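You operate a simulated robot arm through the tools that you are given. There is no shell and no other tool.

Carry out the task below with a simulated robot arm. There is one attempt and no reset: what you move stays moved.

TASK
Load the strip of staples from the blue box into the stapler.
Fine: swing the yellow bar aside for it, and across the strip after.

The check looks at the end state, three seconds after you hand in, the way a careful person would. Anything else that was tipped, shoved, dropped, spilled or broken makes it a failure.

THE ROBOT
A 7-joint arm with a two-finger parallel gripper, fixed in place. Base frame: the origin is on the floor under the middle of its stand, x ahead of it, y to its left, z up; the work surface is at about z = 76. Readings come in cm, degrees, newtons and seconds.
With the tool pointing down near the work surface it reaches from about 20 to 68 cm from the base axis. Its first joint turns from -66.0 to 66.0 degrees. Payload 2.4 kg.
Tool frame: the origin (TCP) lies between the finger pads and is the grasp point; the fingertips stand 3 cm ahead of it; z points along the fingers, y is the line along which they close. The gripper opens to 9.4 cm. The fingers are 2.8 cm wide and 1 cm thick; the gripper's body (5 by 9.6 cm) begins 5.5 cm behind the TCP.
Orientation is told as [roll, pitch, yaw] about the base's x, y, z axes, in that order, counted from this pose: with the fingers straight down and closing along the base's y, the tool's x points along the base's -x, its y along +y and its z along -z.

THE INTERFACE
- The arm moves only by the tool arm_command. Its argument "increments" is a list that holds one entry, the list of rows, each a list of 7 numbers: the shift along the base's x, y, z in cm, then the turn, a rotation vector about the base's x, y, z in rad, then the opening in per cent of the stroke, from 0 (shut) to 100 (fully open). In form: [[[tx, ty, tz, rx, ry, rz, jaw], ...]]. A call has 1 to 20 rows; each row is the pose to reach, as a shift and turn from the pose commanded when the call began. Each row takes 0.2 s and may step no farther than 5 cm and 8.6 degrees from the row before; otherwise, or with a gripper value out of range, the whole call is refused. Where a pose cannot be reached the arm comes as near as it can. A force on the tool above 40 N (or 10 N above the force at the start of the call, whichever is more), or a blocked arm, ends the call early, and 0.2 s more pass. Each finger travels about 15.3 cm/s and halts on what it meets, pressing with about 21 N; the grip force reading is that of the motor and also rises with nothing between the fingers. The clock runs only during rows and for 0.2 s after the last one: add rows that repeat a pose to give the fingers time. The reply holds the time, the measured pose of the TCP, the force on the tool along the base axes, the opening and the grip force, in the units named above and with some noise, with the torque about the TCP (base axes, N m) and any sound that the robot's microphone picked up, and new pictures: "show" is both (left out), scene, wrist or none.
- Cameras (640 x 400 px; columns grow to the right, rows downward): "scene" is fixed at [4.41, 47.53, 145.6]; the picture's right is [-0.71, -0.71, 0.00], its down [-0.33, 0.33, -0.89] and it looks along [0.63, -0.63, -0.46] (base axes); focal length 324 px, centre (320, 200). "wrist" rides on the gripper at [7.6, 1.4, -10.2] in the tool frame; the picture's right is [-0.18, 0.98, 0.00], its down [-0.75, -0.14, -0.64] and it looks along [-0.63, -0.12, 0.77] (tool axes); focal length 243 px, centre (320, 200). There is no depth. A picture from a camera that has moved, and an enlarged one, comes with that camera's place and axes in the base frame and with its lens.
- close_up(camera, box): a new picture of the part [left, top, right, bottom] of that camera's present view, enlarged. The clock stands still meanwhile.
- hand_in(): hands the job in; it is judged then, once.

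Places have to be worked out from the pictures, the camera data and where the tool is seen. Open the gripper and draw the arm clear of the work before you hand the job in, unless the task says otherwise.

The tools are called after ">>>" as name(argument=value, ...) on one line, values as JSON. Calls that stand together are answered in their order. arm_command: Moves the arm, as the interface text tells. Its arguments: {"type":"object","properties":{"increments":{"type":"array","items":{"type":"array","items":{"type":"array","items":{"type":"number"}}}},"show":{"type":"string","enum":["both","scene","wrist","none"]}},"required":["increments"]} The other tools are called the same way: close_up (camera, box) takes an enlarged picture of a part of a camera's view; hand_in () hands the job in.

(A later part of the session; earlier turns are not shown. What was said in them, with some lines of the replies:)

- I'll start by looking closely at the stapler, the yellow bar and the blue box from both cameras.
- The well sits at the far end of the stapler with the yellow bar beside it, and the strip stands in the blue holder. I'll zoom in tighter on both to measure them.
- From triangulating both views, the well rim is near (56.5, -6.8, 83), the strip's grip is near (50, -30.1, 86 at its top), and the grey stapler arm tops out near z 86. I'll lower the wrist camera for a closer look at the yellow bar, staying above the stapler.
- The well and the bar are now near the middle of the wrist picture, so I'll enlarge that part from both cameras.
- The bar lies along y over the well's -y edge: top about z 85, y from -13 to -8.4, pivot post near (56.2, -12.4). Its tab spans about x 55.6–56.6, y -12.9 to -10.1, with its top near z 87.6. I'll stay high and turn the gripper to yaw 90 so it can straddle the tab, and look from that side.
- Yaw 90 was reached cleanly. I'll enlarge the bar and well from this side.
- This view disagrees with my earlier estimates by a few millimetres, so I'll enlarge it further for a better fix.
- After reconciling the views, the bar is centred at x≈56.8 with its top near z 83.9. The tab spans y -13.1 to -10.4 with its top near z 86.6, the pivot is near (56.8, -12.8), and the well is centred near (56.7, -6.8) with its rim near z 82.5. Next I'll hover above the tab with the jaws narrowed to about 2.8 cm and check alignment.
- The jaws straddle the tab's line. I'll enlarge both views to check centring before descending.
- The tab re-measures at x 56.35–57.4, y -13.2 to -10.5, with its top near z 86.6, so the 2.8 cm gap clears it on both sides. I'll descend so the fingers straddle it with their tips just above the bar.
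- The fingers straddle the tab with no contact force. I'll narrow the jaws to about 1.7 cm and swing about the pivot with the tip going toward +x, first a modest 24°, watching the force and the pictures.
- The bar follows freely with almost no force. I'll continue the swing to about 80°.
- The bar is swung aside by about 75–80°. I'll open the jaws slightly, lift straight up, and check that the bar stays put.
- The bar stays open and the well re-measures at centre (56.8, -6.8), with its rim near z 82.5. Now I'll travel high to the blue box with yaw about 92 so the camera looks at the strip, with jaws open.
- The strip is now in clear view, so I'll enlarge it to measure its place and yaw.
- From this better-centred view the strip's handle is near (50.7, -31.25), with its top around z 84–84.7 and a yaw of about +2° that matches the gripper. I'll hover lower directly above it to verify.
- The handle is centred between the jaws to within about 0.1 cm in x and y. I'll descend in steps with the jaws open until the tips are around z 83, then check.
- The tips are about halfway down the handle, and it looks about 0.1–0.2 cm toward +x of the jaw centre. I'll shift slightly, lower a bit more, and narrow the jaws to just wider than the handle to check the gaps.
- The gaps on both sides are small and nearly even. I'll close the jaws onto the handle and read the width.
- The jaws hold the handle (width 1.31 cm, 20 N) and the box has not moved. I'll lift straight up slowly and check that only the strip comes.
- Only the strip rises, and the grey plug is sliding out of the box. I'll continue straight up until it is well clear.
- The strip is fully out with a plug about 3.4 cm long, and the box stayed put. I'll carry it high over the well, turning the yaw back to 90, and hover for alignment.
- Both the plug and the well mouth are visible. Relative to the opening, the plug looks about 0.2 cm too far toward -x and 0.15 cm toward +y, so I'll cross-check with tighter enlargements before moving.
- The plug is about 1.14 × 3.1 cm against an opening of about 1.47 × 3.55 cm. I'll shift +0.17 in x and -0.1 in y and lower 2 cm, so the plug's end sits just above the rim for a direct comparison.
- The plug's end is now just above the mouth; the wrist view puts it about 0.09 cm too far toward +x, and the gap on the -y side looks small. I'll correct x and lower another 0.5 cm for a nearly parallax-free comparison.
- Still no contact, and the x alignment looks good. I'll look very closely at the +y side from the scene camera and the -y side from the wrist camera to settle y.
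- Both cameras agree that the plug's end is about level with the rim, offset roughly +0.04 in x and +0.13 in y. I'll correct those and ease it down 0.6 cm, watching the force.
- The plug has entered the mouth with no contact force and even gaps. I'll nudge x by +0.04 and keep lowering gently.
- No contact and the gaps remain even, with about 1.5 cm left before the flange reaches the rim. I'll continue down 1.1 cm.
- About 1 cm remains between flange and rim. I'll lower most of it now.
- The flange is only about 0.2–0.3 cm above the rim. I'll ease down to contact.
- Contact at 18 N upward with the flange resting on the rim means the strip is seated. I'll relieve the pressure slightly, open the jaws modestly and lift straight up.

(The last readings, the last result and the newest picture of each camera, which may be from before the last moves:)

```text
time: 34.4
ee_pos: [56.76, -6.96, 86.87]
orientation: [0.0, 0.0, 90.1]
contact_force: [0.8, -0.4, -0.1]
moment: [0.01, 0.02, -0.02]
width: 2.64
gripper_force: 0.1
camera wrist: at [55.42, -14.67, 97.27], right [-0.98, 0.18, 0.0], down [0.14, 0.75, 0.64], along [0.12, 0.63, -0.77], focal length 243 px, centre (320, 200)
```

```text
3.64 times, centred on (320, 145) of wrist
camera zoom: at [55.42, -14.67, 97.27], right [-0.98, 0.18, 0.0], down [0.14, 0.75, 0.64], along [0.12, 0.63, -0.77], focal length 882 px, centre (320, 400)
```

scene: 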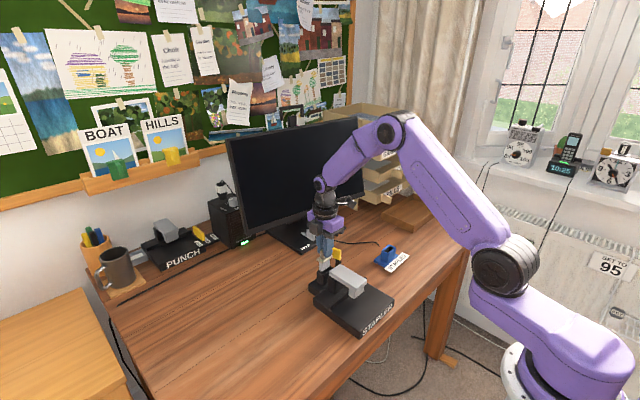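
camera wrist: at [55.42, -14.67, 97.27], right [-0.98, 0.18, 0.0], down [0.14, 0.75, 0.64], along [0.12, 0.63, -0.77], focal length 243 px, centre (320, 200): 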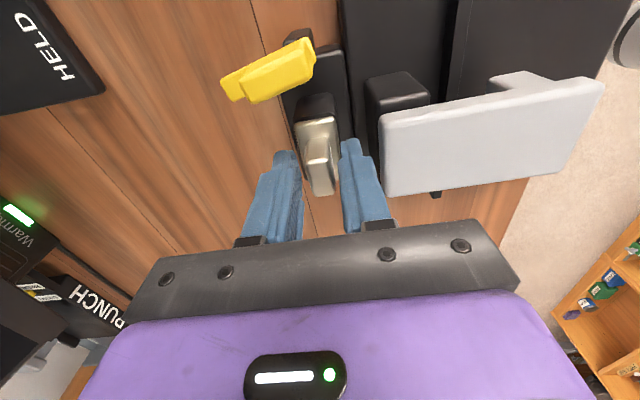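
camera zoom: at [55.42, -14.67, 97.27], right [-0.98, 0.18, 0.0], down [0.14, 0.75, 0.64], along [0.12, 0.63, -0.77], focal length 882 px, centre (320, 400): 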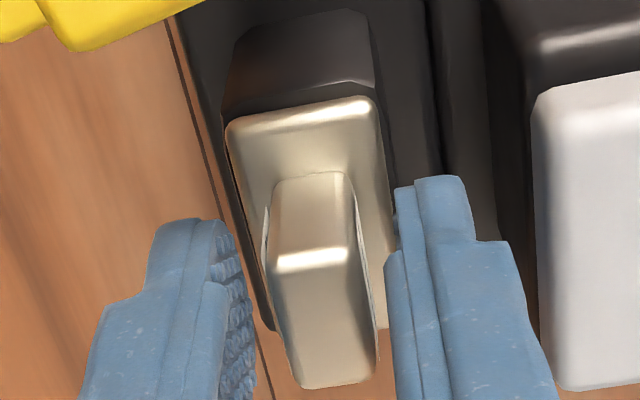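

The strip stands in the well, free of the jaws. I'll lift straight up and then inspect the seat and the bar.

>>> arm_command(increments=[[[0.0, 0.0, 0.8, 0, 0, 0, 28], [0.0, 0.0, 2.0, 0, 0, 0, 28], [0.0, 0.0, 4.0, 0, 0, 0, 28], [0.0, 0.0, 6.5, 0, 0, 0, 28], [0.0, -1.5, 9.0, 0, 0, 0, 28], [0.0, -3.0, 10.0, 0, 0, 0, 28], [0.0, -3.0, 10.0, 0, 0, 0, 28]]], show="both")

>>> close_up(camera="scene", box=[310, 240, 360, 285])

>>> close_up(camera="wrist", box=[230, 60, 370, 180])

```text
time: 36.0
ee_pos: [56.71, -10.06, 96.89]
orientation: [0.0, 0.0, 90.0]
contact_force: [-0.2, -0.5, 0.7]
moment: [-0.03, -0.02, 0.01]
width: 2.63
gripper_force: 0.0
camera wrist: at [55.43, -17.59, 107.18], right [-0.98, 0.18, 0.0], down [0.14, 0.75, 0.64], along [0.12, 0.63, -0.77], focal length 243 px, centre (320, 200)
```

scene: 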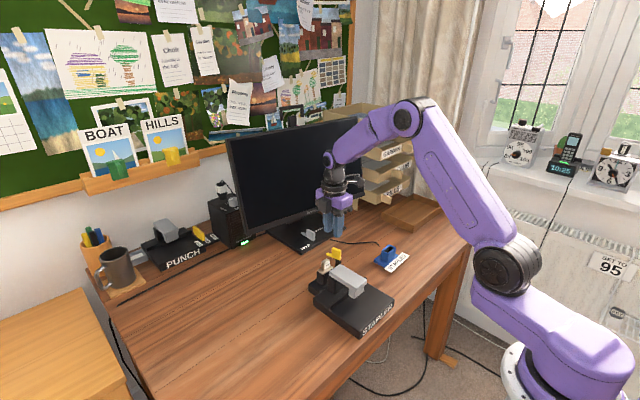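
wrist: 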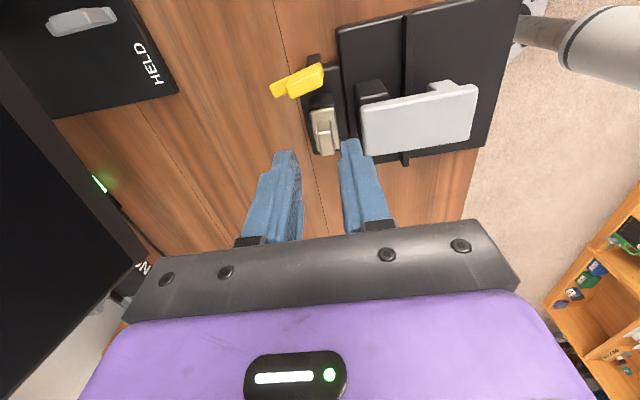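

```text
8.89 times, centred on (335, 262) of scene
camera zoom: at [4.41, 47.53, 145.6], right [-0.71, -0.71, 0.0], down [-0.33, 0.33, -0.89], along [0.63, -0.63, -0.46], focal length 2884 px, centre (187, -356)
```

zoom: 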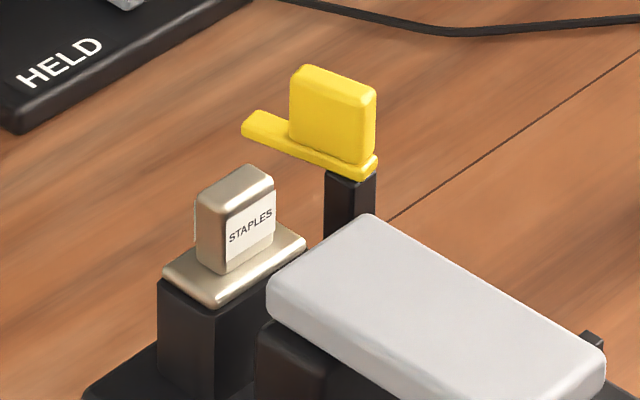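

```text
3.33 times, centred on (300, 120) of wrist
camera zoom: at [55.43, -17.59, 107.18], right [-0.98, 0.18, 0.0], down [0.14, 0.75, 0.64], along [0.12, 0.63, -0.77], focal length 809 px, centre (387, 467)
```

zoom: 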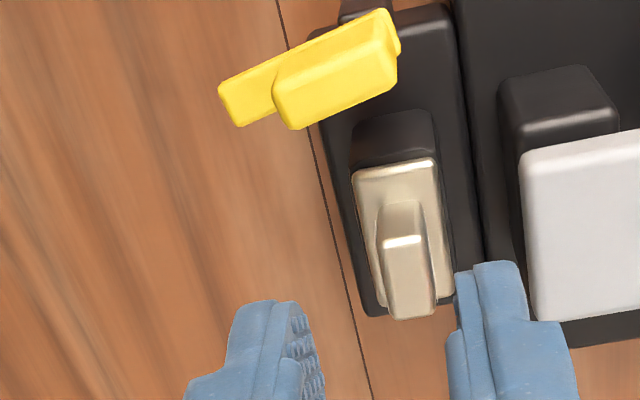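

The strip is upright and fully down, and the bar is still open at about 78°. I'll return over the tab with the gripper turned to match the bar (yaw ≈12°) and check alignment before straddling it again.

>>> arm_command(increments=[[[0.1, -0.3, 0, 0, 0, -0.136, 28], [0.2, -0.6, 0, 0, 0, -0.272, 28], [0.3, -0.9, 0, 0, 0, -0.408, 28], [0.4, -1.2, 0, 0, 0, -0.544, 28], [0.5, -1.5, 0, 0, 0, -0.68, 28], [0.6, -1.8, 0, 0, 0, -0.816, 28], [0.7, -2.1, 0, 0, 0, -0.952, 28], [0.8, -2.3, 0, 0, 0, -1.088, 28], [0.9, -2.5, 0, 0, 0, -1.224, 28], [1.0, -2.61, 0, 0, 0, -1.361, 28], [1.0, -2.61, -3.0, 0, 0, -1.361, 28], [1.0, -2.61, -4.5, 0, 0, -1.361, 28], [1.0, -2.61, -4.5, 0, 0, -1.361, 28]]], show="both")

>>> close_up(camera="scene", box=[305, 210, 375, 285])

>>> close_up(camera="wrist", box=[260, 60, 400, 180])

```text
time: 38.8
ee_pos: [57.98, -12.61, 92.48]
orientation: [0.0, 0.0, 12.0]
contact_force: [0.2, 0.2, 0.8]
moment: [0.01, 0.0, 0.0]
width: 2.6
gripper_force: 0.0
camera wrist: at [50.2, -12.75, 102.72], right [-0.02, 1.0, 0.0], down [0.77, 0.02, 0.64], along [0.64, 0.02, -0.77], focal length 243 px, centre (320, 200)
```

scene: 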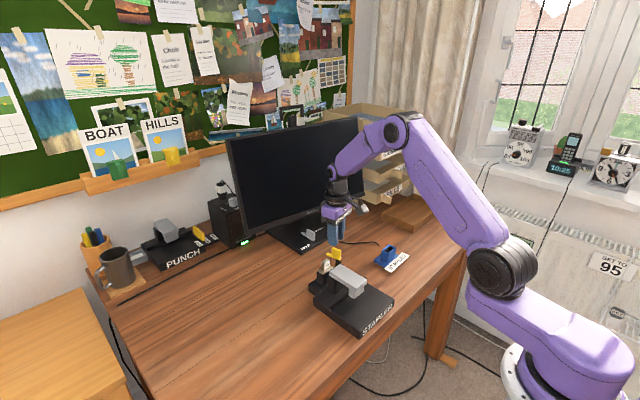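
wrist: 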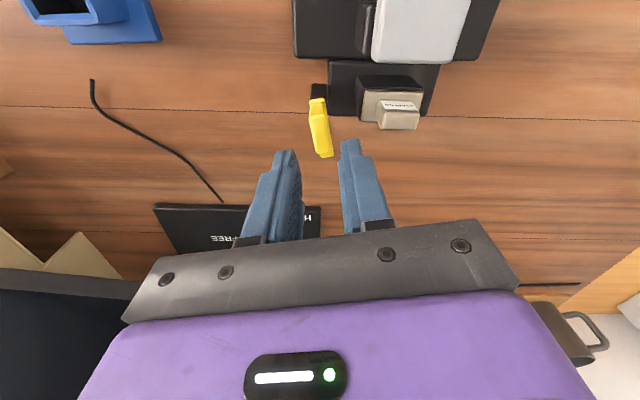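

```text
5.33 times, centred on (340, 248) of scene
camera zoom: at [4.41, 47.53, 145.6], right [-0.71, -0.71, 0.0], down [-0.33, 0.33, -0.89], along [0.63, -0.63, -0.46], focal length 1730 px, centre (213, -53)
```

zoom: 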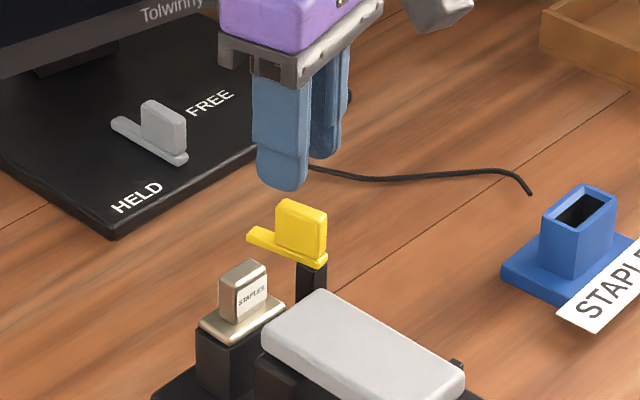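

```text
3.33 times, centred on (330, 120) of wrist
camera zoom: at [50.2, -12.75, 102.72], right [-0.02, 1.0, 0.0], down [0.77, 0.02, 0.64], along [0.64, 0.02, -0.77], focal length 809 px, centre (287, 467)
```

zoom: 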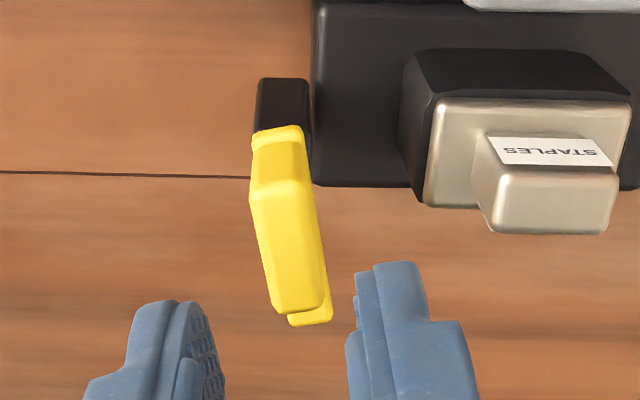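

The tab sits between the jaws, offset about 0.2 cm toward +y. I'll shift (-0.2, +0.2) and descend to straddle it.

>>> arm_command(increments=[[[-0.2, 0.2, -1.2, 0, 0, 0, 28], [-0.2, 0.2, -2.4, 0, 0, 0, 28], [-0.2, 0.2, -3.5, 0, 0, 0, 28], [-0.2, 0.2, -4.4, 0, 0, 0, 28], [-0.2, 0.2, -4.4, 0, 0, 0, 28]]], show="both")

>>> close_up(camera="scene", box=[305, 220, 375, 285])

>>> close_up(camera="wrist", box=[260, 80, 400, 200])

```text
time: 40.0
ee_pos: [57.64, -12.42, 88.06]
orientation: [0.0, 0.0, 12.1]
contact_force: [-0.6, -0.1, 0.5]
moment: [0.02, 0.04, 0.01]
width: 2.63
gripper_force: 0.0
camera wrist: at [50.05, -12.58, 98.39], right [-0.02, 1.0, 0.0], down [0.77, 0.02, 0.64], along [0.64, 0.02, -0.77], focal length 243 px, centre (320, 200)
```

scene: 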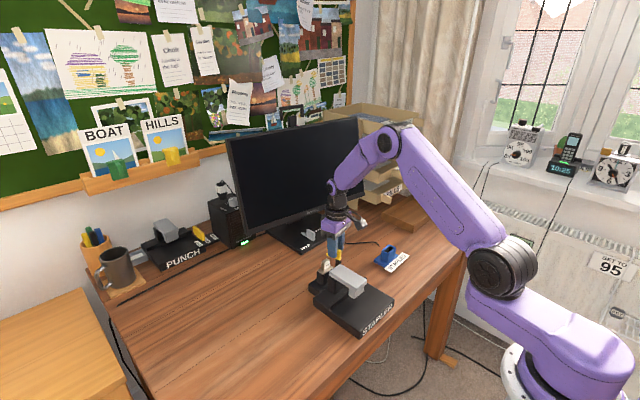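
wrist: 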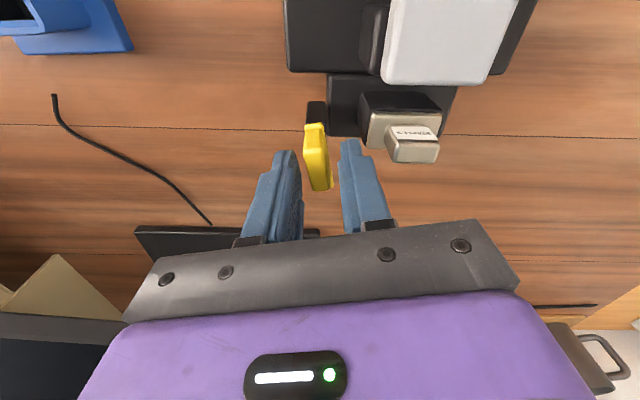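

```text
6.15 times, centred on (340, 252) of scene
camera zoom: at [4.41, 47.53, 145.6], right [-0.71, -0.71, 0.0], down [-0.33, 0.33, -0.89], along [0.63, -0.63, -0.46], focal length 1996 px, centre (197, -123)
```

zoom: 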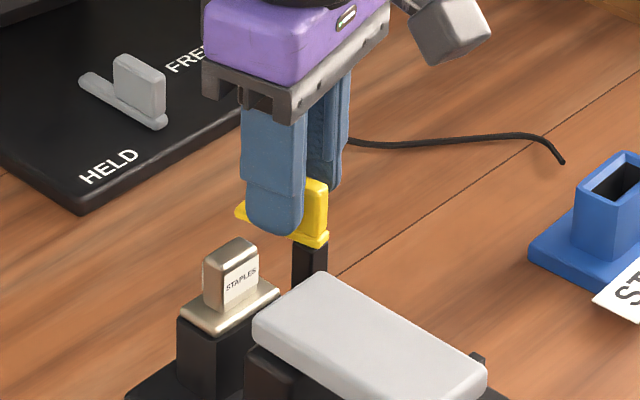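

```text
3.33 times, centred on (330, 140) of wrist
camera zoom: at [50.05, -12.58, 98.39], right [-0.02, 1.0, 0.0], down [0.77, 0.02, 0.64], along [0.64, 0.02, -0.77], focal length 809 px, centre (287, 400)
```

zoom: 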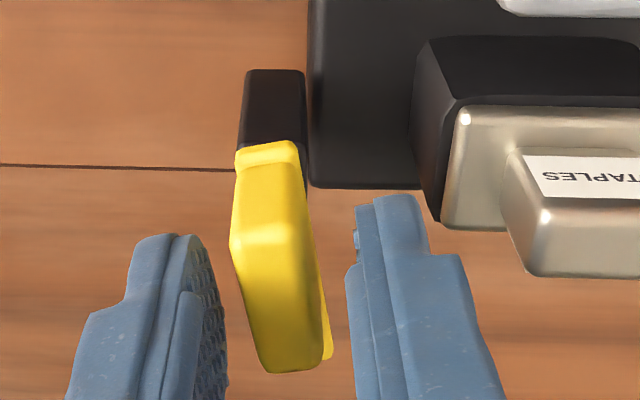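

The tab is between the fingers. I'll centre, narrow the jaws to about 1.7 cm and swing back about the pivot, stopping at gripper angle 30° to check the bar's height against the strip's flange.

>>> arm_command(increments=[[[0.124, -0.206, 0, 0, 0, 0, 23], [0.124, -0.206, 0, 0, 0, 0, 18], [0.124, -0.206, 0, 0, 0, 0, 18], [0.088, -0.079, 0, 0, 0, 0.1396, 18], [0.034, 0.042, 0, 0, 0, 0.2793, 18], [-0.036, 0.154, 0, 0, 0, 0.4189, 18], [-0.122, 0.256, 0, 0, 0, 0.5585, 18], [-0.22, 0.345, 0, 0, 0, 0.6981, 18], [-0.33, 0.419, 0, 0, 0, 0.8378, 18], [-0.33, 0.419, 0, 0, 0, 0.8378, 18]]], show="both")

>>> close_up(camera="scene", box=[310, 235, 360, 285])

>>> close_up(camera="wrist", box=[260, 80, 400, 200])

```text
time: 42.2
ee_pos: [57.25, -11.97, 87.8]
orientation: [-0.1, 0.0, 60.3]
contact_force: [-0.4, -0.6, -0.4]
moment: [-0.02, -0.03, 0.0]
width: 1.74
gripper_force: 0.4
camera wrist: at [52.29, -17.87, 98.22], right [-0.76, 0.65, 0.0], down [0.5, 0.58, 0.64], along [0.42, 0.49, -0.77], focal length 243 px, centre (320, 200)
```

scene: 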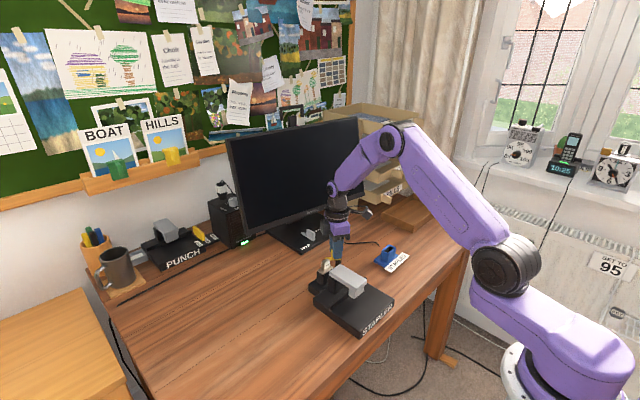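
wrist: 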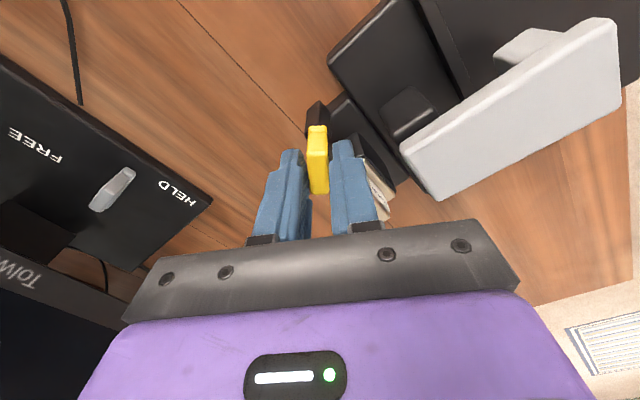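

```text
8.00 times, centred on (335, 260) of scene
camera zoom: at [4.41, 47.53, 145.6], right [-0.71, -0.71, 0.0], down [-0.33, 0.33, -0.89], along [0.63, -0.63, -0.46], focal length 2596 px, centre (200, -280)
```

zoom: 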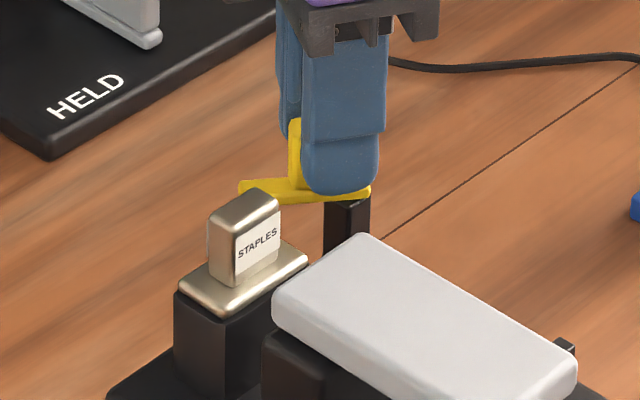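

```text
3.33 times, centred on (330, 140) of wrist
camera zoom: at [52.29, -17.87, 98.22], right [-0.76, 0.65, 0.0], down [0.5, 0.58, 0.64], along [0.42, 0.49, -0.77], focal length 809 px, centre (287, 400)
```

zoom: 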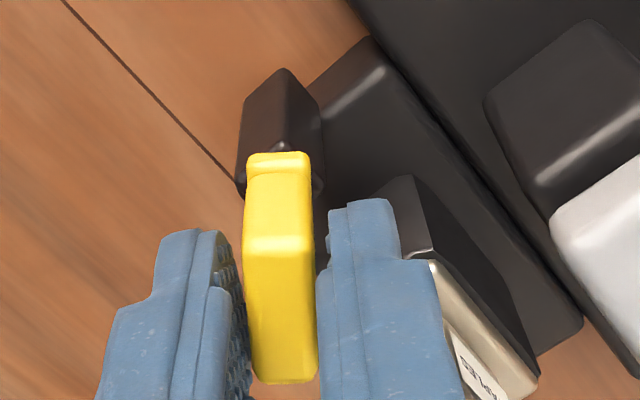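

The bar follows smoothly with no load. I'll continue slowly to a gripper angle of 14°, bringing the bar's tip just to the flange corner.

>>> arm_command(increments=[[[-0.06, 0.03, 0, 0, 0, 0.07, 18], [-0.119, 0.058, 0, 0, 0, 0.1396, 18], [-0.182, 0.08, 0, 0, 0, 0.21, 18], [-0.245, 0.099, 0, 0, 0, 0.2793, 18], [-0.245, 0.099, 0, 0, 0, 0.2793, 18]]], show="none")

>>> close_up(camera="scene", box=[315, 245, 350, 275])

>>> close_up(camera="wrist", box=[270, 90, 390, 200])

```text
time: 43.4
ee_pos: [56.97, -11.84, 87.93]
orientation: [-0.1, 0.0, 76.1]
contact_force: [0.2, 0.6, 0.2]
moment: [0.0, -0.02, 0.0]
width: 1.72
gripper_force: 0.6
```

```text
13.33 times, centred on (332, 260) of scene
camera zoom: at [4.41, 47.53, 145.6], right [-0.71, -0.71, 0.0], down [-0.33, 0.33, -0.89], along [0.63, -0.63, -0.46], focal length 4326 px, centre (153, -600)
```

zoom: 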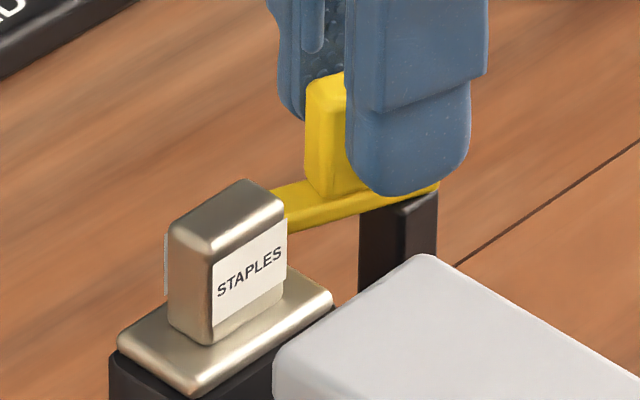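

```text
3.64 times, centred on (330, 145) of wrist
camera zoom: at [53.82, -18.94, 98.29], right [-0.91, 0.41, 0.0], down [0.32, 0.7, 0.64], along [0.27, 0.58, -0.77], focal length 882 px, centre (284, 400)
```

zoom: 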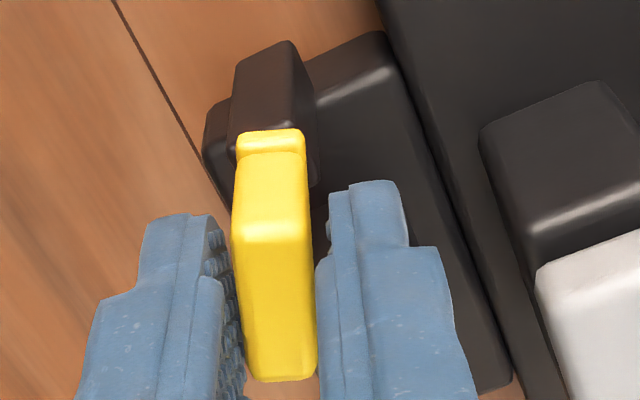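

No load so far. I'll bring the gripper to the closed angle (yaw 90), in small steps, so the bar passes over the flange.

>>> arm_command(increments=[[[-0.066, 0.012, 0, 0, 0, 0.07, 18], [-0.131, 0.023, 0, 0, 0, 0.1396, 18], [-0.18, 0.027, 0, 0, 0, 0.192, 18], [-0.23, 0.028, 0, 0, 0, 0.2443, 18], [-0.23, 0.028, 0, 0, 0, 0.2443, 18]]], show="none")

>>> close_up(camera="scene", box=[315, 245, 350, 275])

>>> close_up(camera="wrist", box=[270, 90, 390, 200])

```text
time: 44.6
ee_pos: [56.85, -11.87, 88.06]
orientation: [0.2, 0.0, 90.1]
contact_force: [1.5, -0.3, 1.0]
moment: [-0.01, -0.06, -0.01]
width: 1.76
gripper_force: 0.3
```

```text
13.33 times, centred on (332, 260) of scene
camera zoom: at [4.41, 47.53, 145.6], right [-0.71, -0.71, 0.0], down [-0.33, 0.33, -0.89], along [0.63, -0.63, -0.46], focal length 4326 px, centre (153, -600)
```

zoom: 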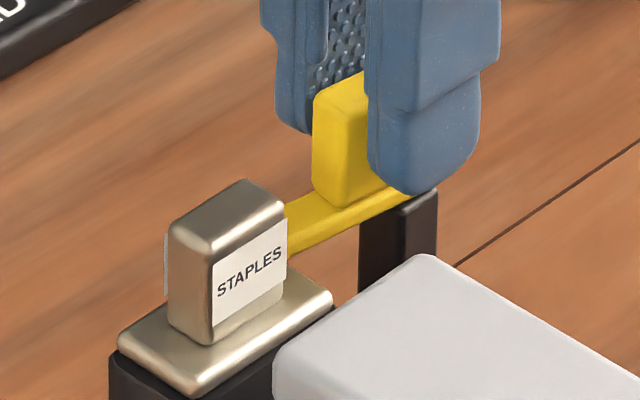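

```text
3.64 times, centred on (330, 145) of wrist
camera zoom: at [55.5, -19.51, 98.29], right [-0.98, 0.18, 0.0], down [0.14, 0.75, 0.64], along [0.12, 0.63, -0.77], focal length 882 px, centre (284, 400)
```

zoom: 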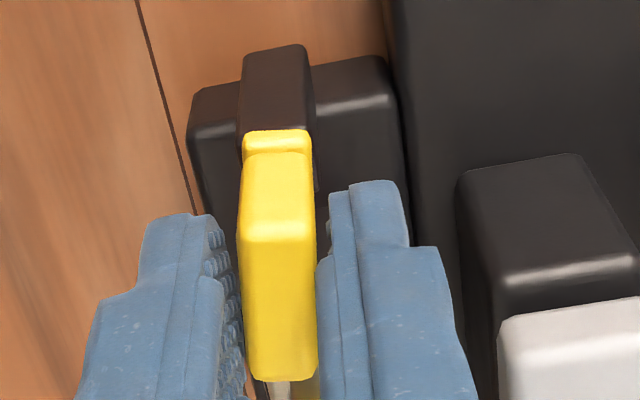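

The bar lags about 9° behind the gripper because of the jaw slack. I'll narrow the jaws stepwise at this aligned pose so the tab squares up with the closed position.

>>> arm_command(increments=[[[0, 0, 0, 0, 0, 0, 16], [0, 0, 0, 0, 0, 0, 15], [0, 0, 0, 0, 0, 0, 14], [0, 0, 0, 0, 0, 0, 13], [0, 0, 0, 0, 0, 0, 12.5], [0, 0, 0, 0, 0, 0, 12.5]]], show="none")

>>> close_up(camera="scene", box=[315, 245, 350, 275])

>>> close_up(camera="wrist", box=[270, 90, 390, 200])

```text
time: 46.0
ee_pos: [56.89, -11.99, 87.92]
orientation: [0.0, 0.0, 90.0]
contact_force: [-1.2, -0.3, -0.6]
moment: [0.04, 0.0, -0.01]
width: 1.25
gripper_force: 0.7
```

```text
13.33 times, centred on (332, 260) of scene
camera zoom: at [4.4, 47.53, 145.6], right [-0.71, -0.71, 0.0], down [-0.33, 0.33, -0.89], along [0.63, -0.63, -0.46], focal length 4326 px, centre (153, -600)
```

zoom: 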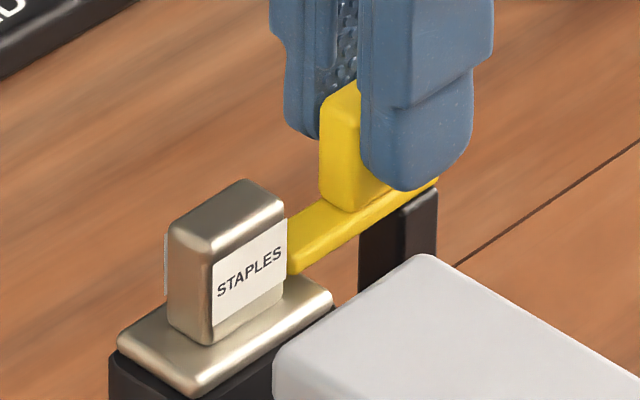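

```text
3.64 times, centred on (330, 145) of wrist
camera zoom: at [55.47, -19.52, 98.27], right [-0.98, 0.18, 0.0], down [0.14, 0.75, 0.64], along [0.12, 0.63, -0.77], focal length 882 px, centre (284, 400)
```

zoom: 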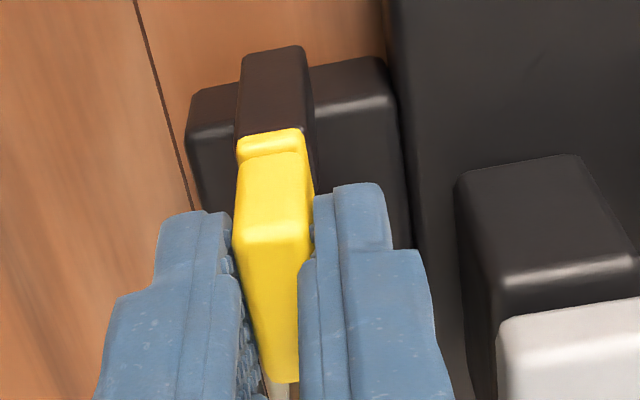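

The bar is now nearly square, with its tip over the flange. I'll squeeze lightly once to finish aligning it and check the width and forces.

>>> arm_command(increments=[[[0, 0, 0, 0, 0, 0, 11.5], [0, 0, 0, 0, 0, 0, 11], [0, 0, 0, 0, 0, 0, 10.5], [0, 0, 0, 0, 0, 0, 10.5]]], show="none")

>>> close_up(camera="scene", box=[315, 245, 350, 275])

>>> close_up(camera="wrist", box=[270, 90, 390, 200])

```text
time: 47.0
ee_pos: [56.79, -11.93, 87.93]
orientation: [0.0, 0.1, 90.0]
contact_force: [-5.7, 0.3, -0.2]
moment: [0.0, 0.09, -0.06]
width: 1.17
gripper_force: 19.9
```

```text
13.33 times, centred on (332, 260) of scene
camera zoom: at [4.4, 47.53, 145.61], right [-0.71, -0.71, 0.0], down [-0.33, 0.33, -0.89], along [0.63, -0.63, -0.46], focal length 4326 px, centre (153, -600)
```

zoom: 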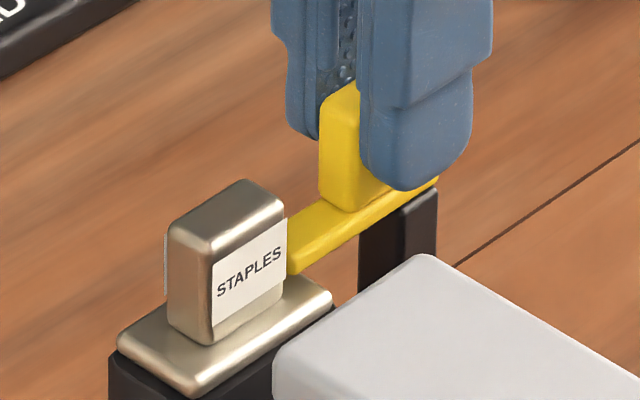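

```text
3.64 times, centred on (330, 145) of wrist
camera zoom: at [55.46, -19.52, 98.27], right [-0.98, 0.18, 0.0], down [0.14, 0.75, 0.64], along [0.12, 0.63, -0.77], focal length 882 px, centre (284, 400)
```

zoom: 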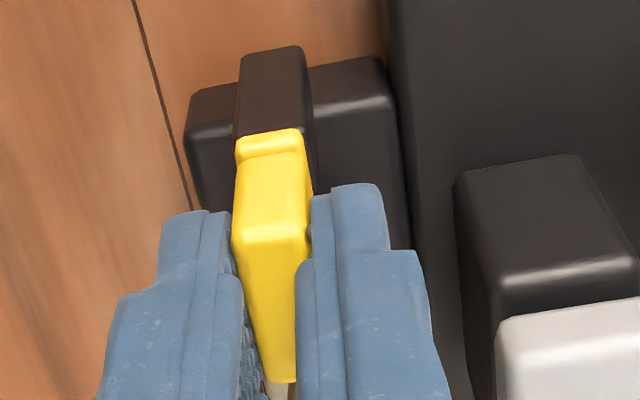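

The tab is square in the jaws. I'll open, lift straight up and inspect the final state.

>>> arm_command(increments=[[[0, 0, 0, 0, 0, 0, 20], [0, 0, 0, 0, 0, 0, 28], [0, 0, 0, 0, 0, 0, 28], [0, 0, 1.5, 0, 0, 0, 28], [0, 0, 4.0, 0, 0, 0, 28], [0, -1.0, 8.0, 0, 0, 0, 28], [0, -2.5, 10.5, 0, 0, 0, 28], [0, -2.5, 10.5, 0, 0, 0, 28]]], show="both")

>>> close_up(camera="scene", box=[312, 238, 362, 283])

>>> close_up(camera="wrist", box=[270, 70, 390, 190])

```text
time: 48.8
ee_pos: [56.58, -14.33, 98.53]
orientation: [0.0, -0.1, 90.0]
contact_force: [0.2, -0.2, 0.2]
moment: [0.0, 0.0, 0.0]
width: 2.62
gripper_force: 0.0
camera wrist: at [55.15, -21.95, 108.8], right [-0.98, 0.18, 0.0], down [0.14, 0.75, 0.64], along [0.12, 0.63, -0.77], focal length 243 px, centre (320, 200)
```

scene: 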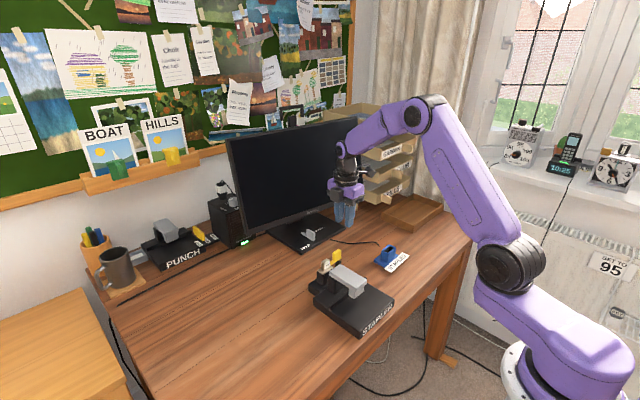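
wrist: 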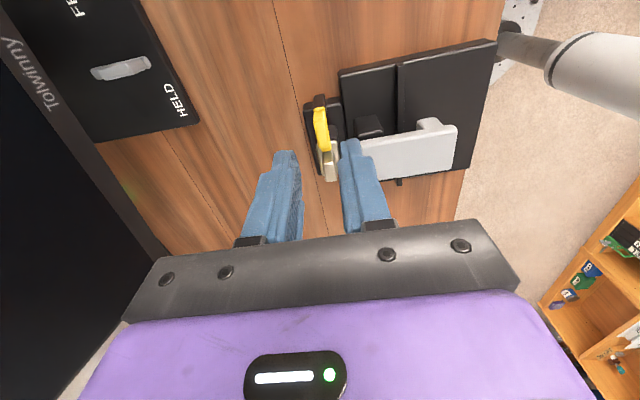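

```text
8.89 times, centred on (337, 260) of scene
camera zoom: at [4.41, 47.53, 145.6], right [-0.71, -0.71, 0.0], down [-0.33, 0.33, -0.89], along [0.63, -0.63, -0.46], focal length 2884 px, centre (169, -338)
```

zoom: 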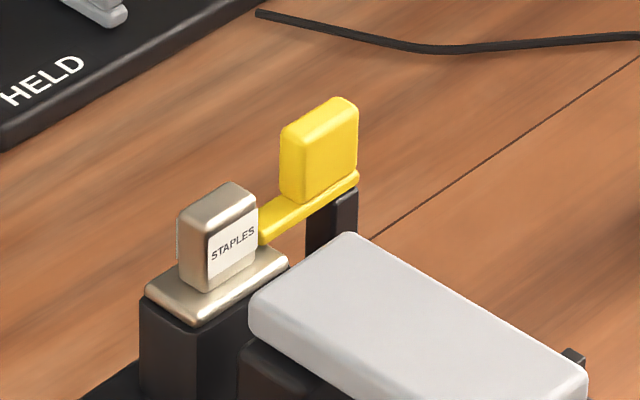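

```text
3.33 times, centred on (330, 130) of wrist
camera zoom: at [55.15, -21.95, 108.8], right [-0.98, 0.18, 0.0], down [0.14, 0.75, 0.64], along [0.12, 0.63, -0.77], focal length 809 px, centre (287, 433)
```

zoom: 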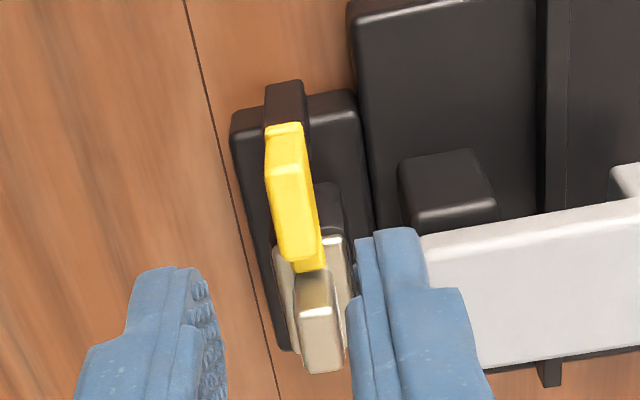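

The bar lies back across the flange beside the strip's handle. I'll look closer at the overlap and at the rest of the bench.

>>> close_up(camera="wrist", box=[300, 95, 350, 190])

>>> close_up(camera="scene", box=[318, 248, 346, 274])

>>> close_up(camera="scene", box=[285, 210, 425, 345])

```text
4.21 times, centred on (325, 142) of wrist
camera zoom: at [55.15, -21.95, 108.8], right [-0.98, 0.18, 0.0], down [0.14, 0.75, 0.64], along [0.12, 0.63, -0.77], focal length 1022 px, centre (299, 442)
```

zoom: 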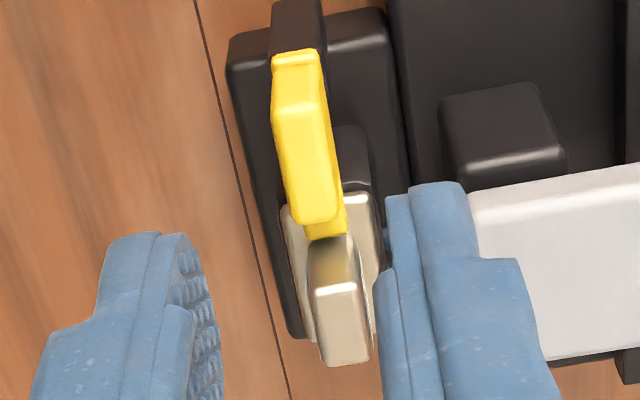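

```text
15.38 times, centred on (332, 261) of scene
camera zoom: at [4.41, 47.53, 145.6], right [-0.71, -0.71, 0.0], down [-0.33, 0.33, -0.89], along [0.63, -0.63, -0.46], focal length 4991 px, centre (135, -738)
```

zoom: 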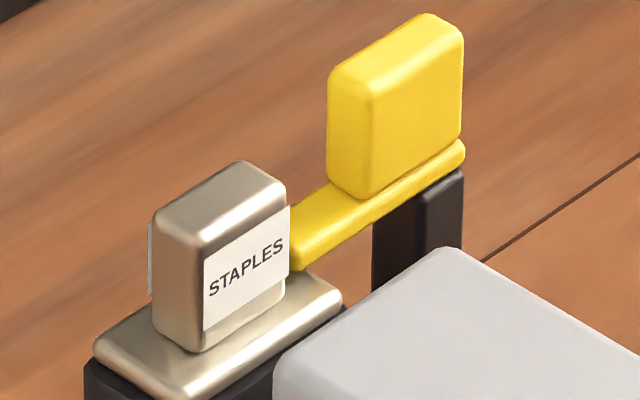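

```text
2.96 times, centred on (355, 278) of scene
camera zoom: at [4.41, 47.53, 145.6], right [-0.71, -0.71, 0.0], down [-0.33, 0.33, -0.89], along [0.63, -0.63, -0.46], focal length 961 px, centre (216, -30)
```

zoom: 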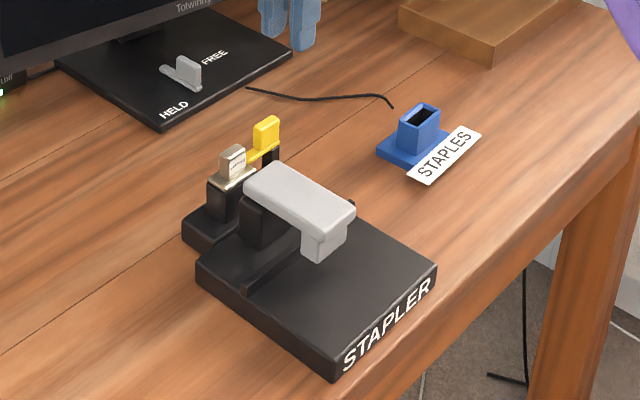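

The bar is back within about 1° of its closed position with its tip over the flange, the strip stands seated, and nothing else appears disturbed. I'll open the gripper and draw the arm back up, clear of the work.

>>> arm_command(increments=[[[0, 0, 2.5, 0, 0, 0, 40], [-0.5, 0, 5.0, 0, 0, -0.14, 60], [-1.5, 0.4, 7.5, 0, 0, -0.28, 80], [-2.8, 0.8, 9.5, 0, 0, -0.42, 100], [-4.1, 1.3, 11.0, 0, 0, -0.56, 100], [-5.4, 1.8, 12.5, 0, 0, -0.7, 100], [-6.7, 2.3, 13.5, 0, 0, -0.84, 100], [-8.0, 2.8, 14.5, 0, 0, -0.98, 100], [-9.3, 3.3, 15.5, 0, 0, -1.12, 100], [-10.6, 3.8, 16.5, 0, 0, -1.26, 100], [-11.9, 4.3, 17.3, 0, 0, -1.4, 100], [-13.2, 4.7, 18.0, 0, 0, -1.54, 100], [-14.2, 4.9, 18.0, 0, 0, -1.571, 100], [-14.2, 4.9, 18.0, 0, 0, -1.571, 100]]], show="both")

>>> close_up(camera="scene", box=[312, 238, 362, 283])

>>> close_up(camera="wrist", box=[290, 100, 380, 165])

```text
time: 51.8
ee_pos: [42.53, -9.48, 116.43]
orientation: [0.0, 0.0, -0.1]
contact_force: [-0.4, 0.4, 0.0]
moment: [-0.03, 0.01, -0.01]
width: 9.42
gripper_force: 0.0
camera wrist: at [34.93, -8.04, 126.77], right [0.19, 0.98, 0.0], down [0.75, -0.14, 0.64], along [0.63, -0.12, -0.77], focal length 243 px, centre (320, 200)
```

scene: 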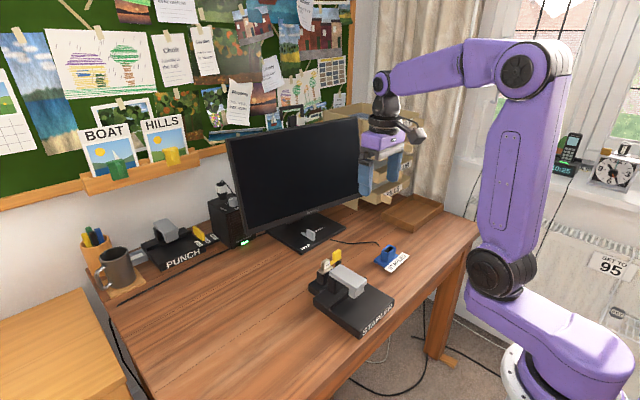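
wrist: 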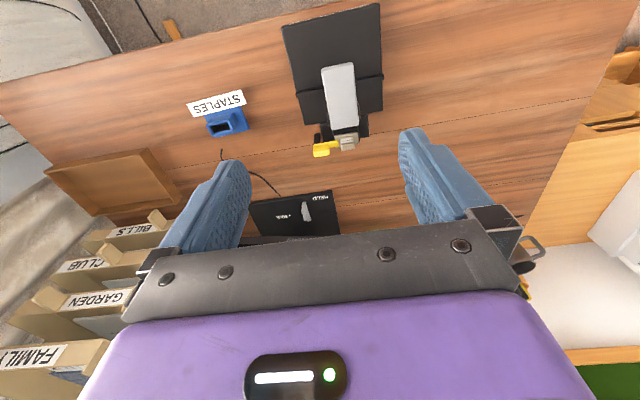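

```text
8.89 times, centred on (337, 260) of scene
camera zoom: at [4.41, 47.53, 145.6], right [-0.71, -0.71, 0.0], down [-0.33, 0.33, -0.89], along [0.63, -0.63, -0.46], focal length 2884 px, centre (169, -338)
```

zoom: 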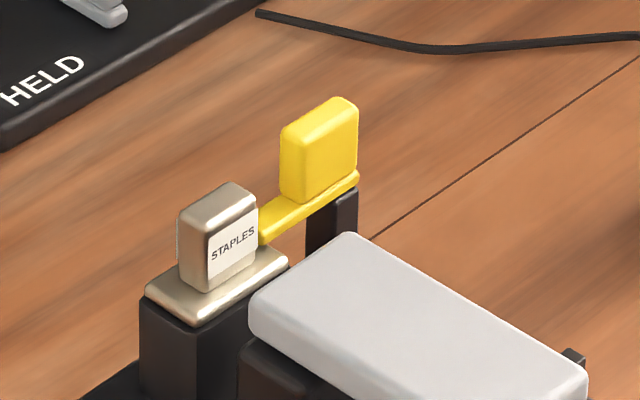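

```text
6.15 times, centred on (335, 132) of wrist
camera zoom: at [34.93, -8.04, 126.77], right [0.19, 0.98, 0.0], down [0.75, -0.14, 0.64], along [0.63, -0.12, -0.77], focal length 1493 px, centre (228, 615)
```

zoom: 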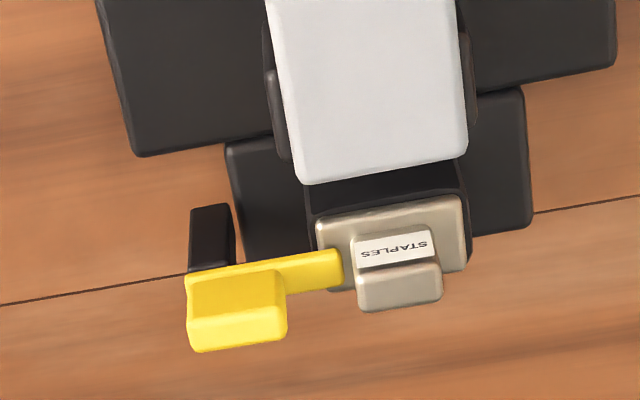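

From above, the strip is fully seated in the stapler and the yellow bar lies across its flange in its original closed line. The blue box and everything else are where they were, and the arm is clear with the gripper open, so I'm handing in the job.

>>> hand_in()

```text
The job is handed in.
```

The staple strip is loaded in the stapler and the yellow bar is back across it. I've handed the job in, but no verdict came back.

- **Strip:** it is fully down in the stapler, with its rim resting on the edge of the slot. I felt firm contact (about 18 N) as it seated, and it stayed upright after I let go.
- **Yellow bar:** I swung it aside to load the strip, then back to within about 1° of where it started. Its tip lies over the near end of the strip's rim, beside the handle.
- **Everything else:** in the last pictures the blue box (now empty) and the other things on the desk look unmoved. The arm is back at about its starting pose with the gripper open.
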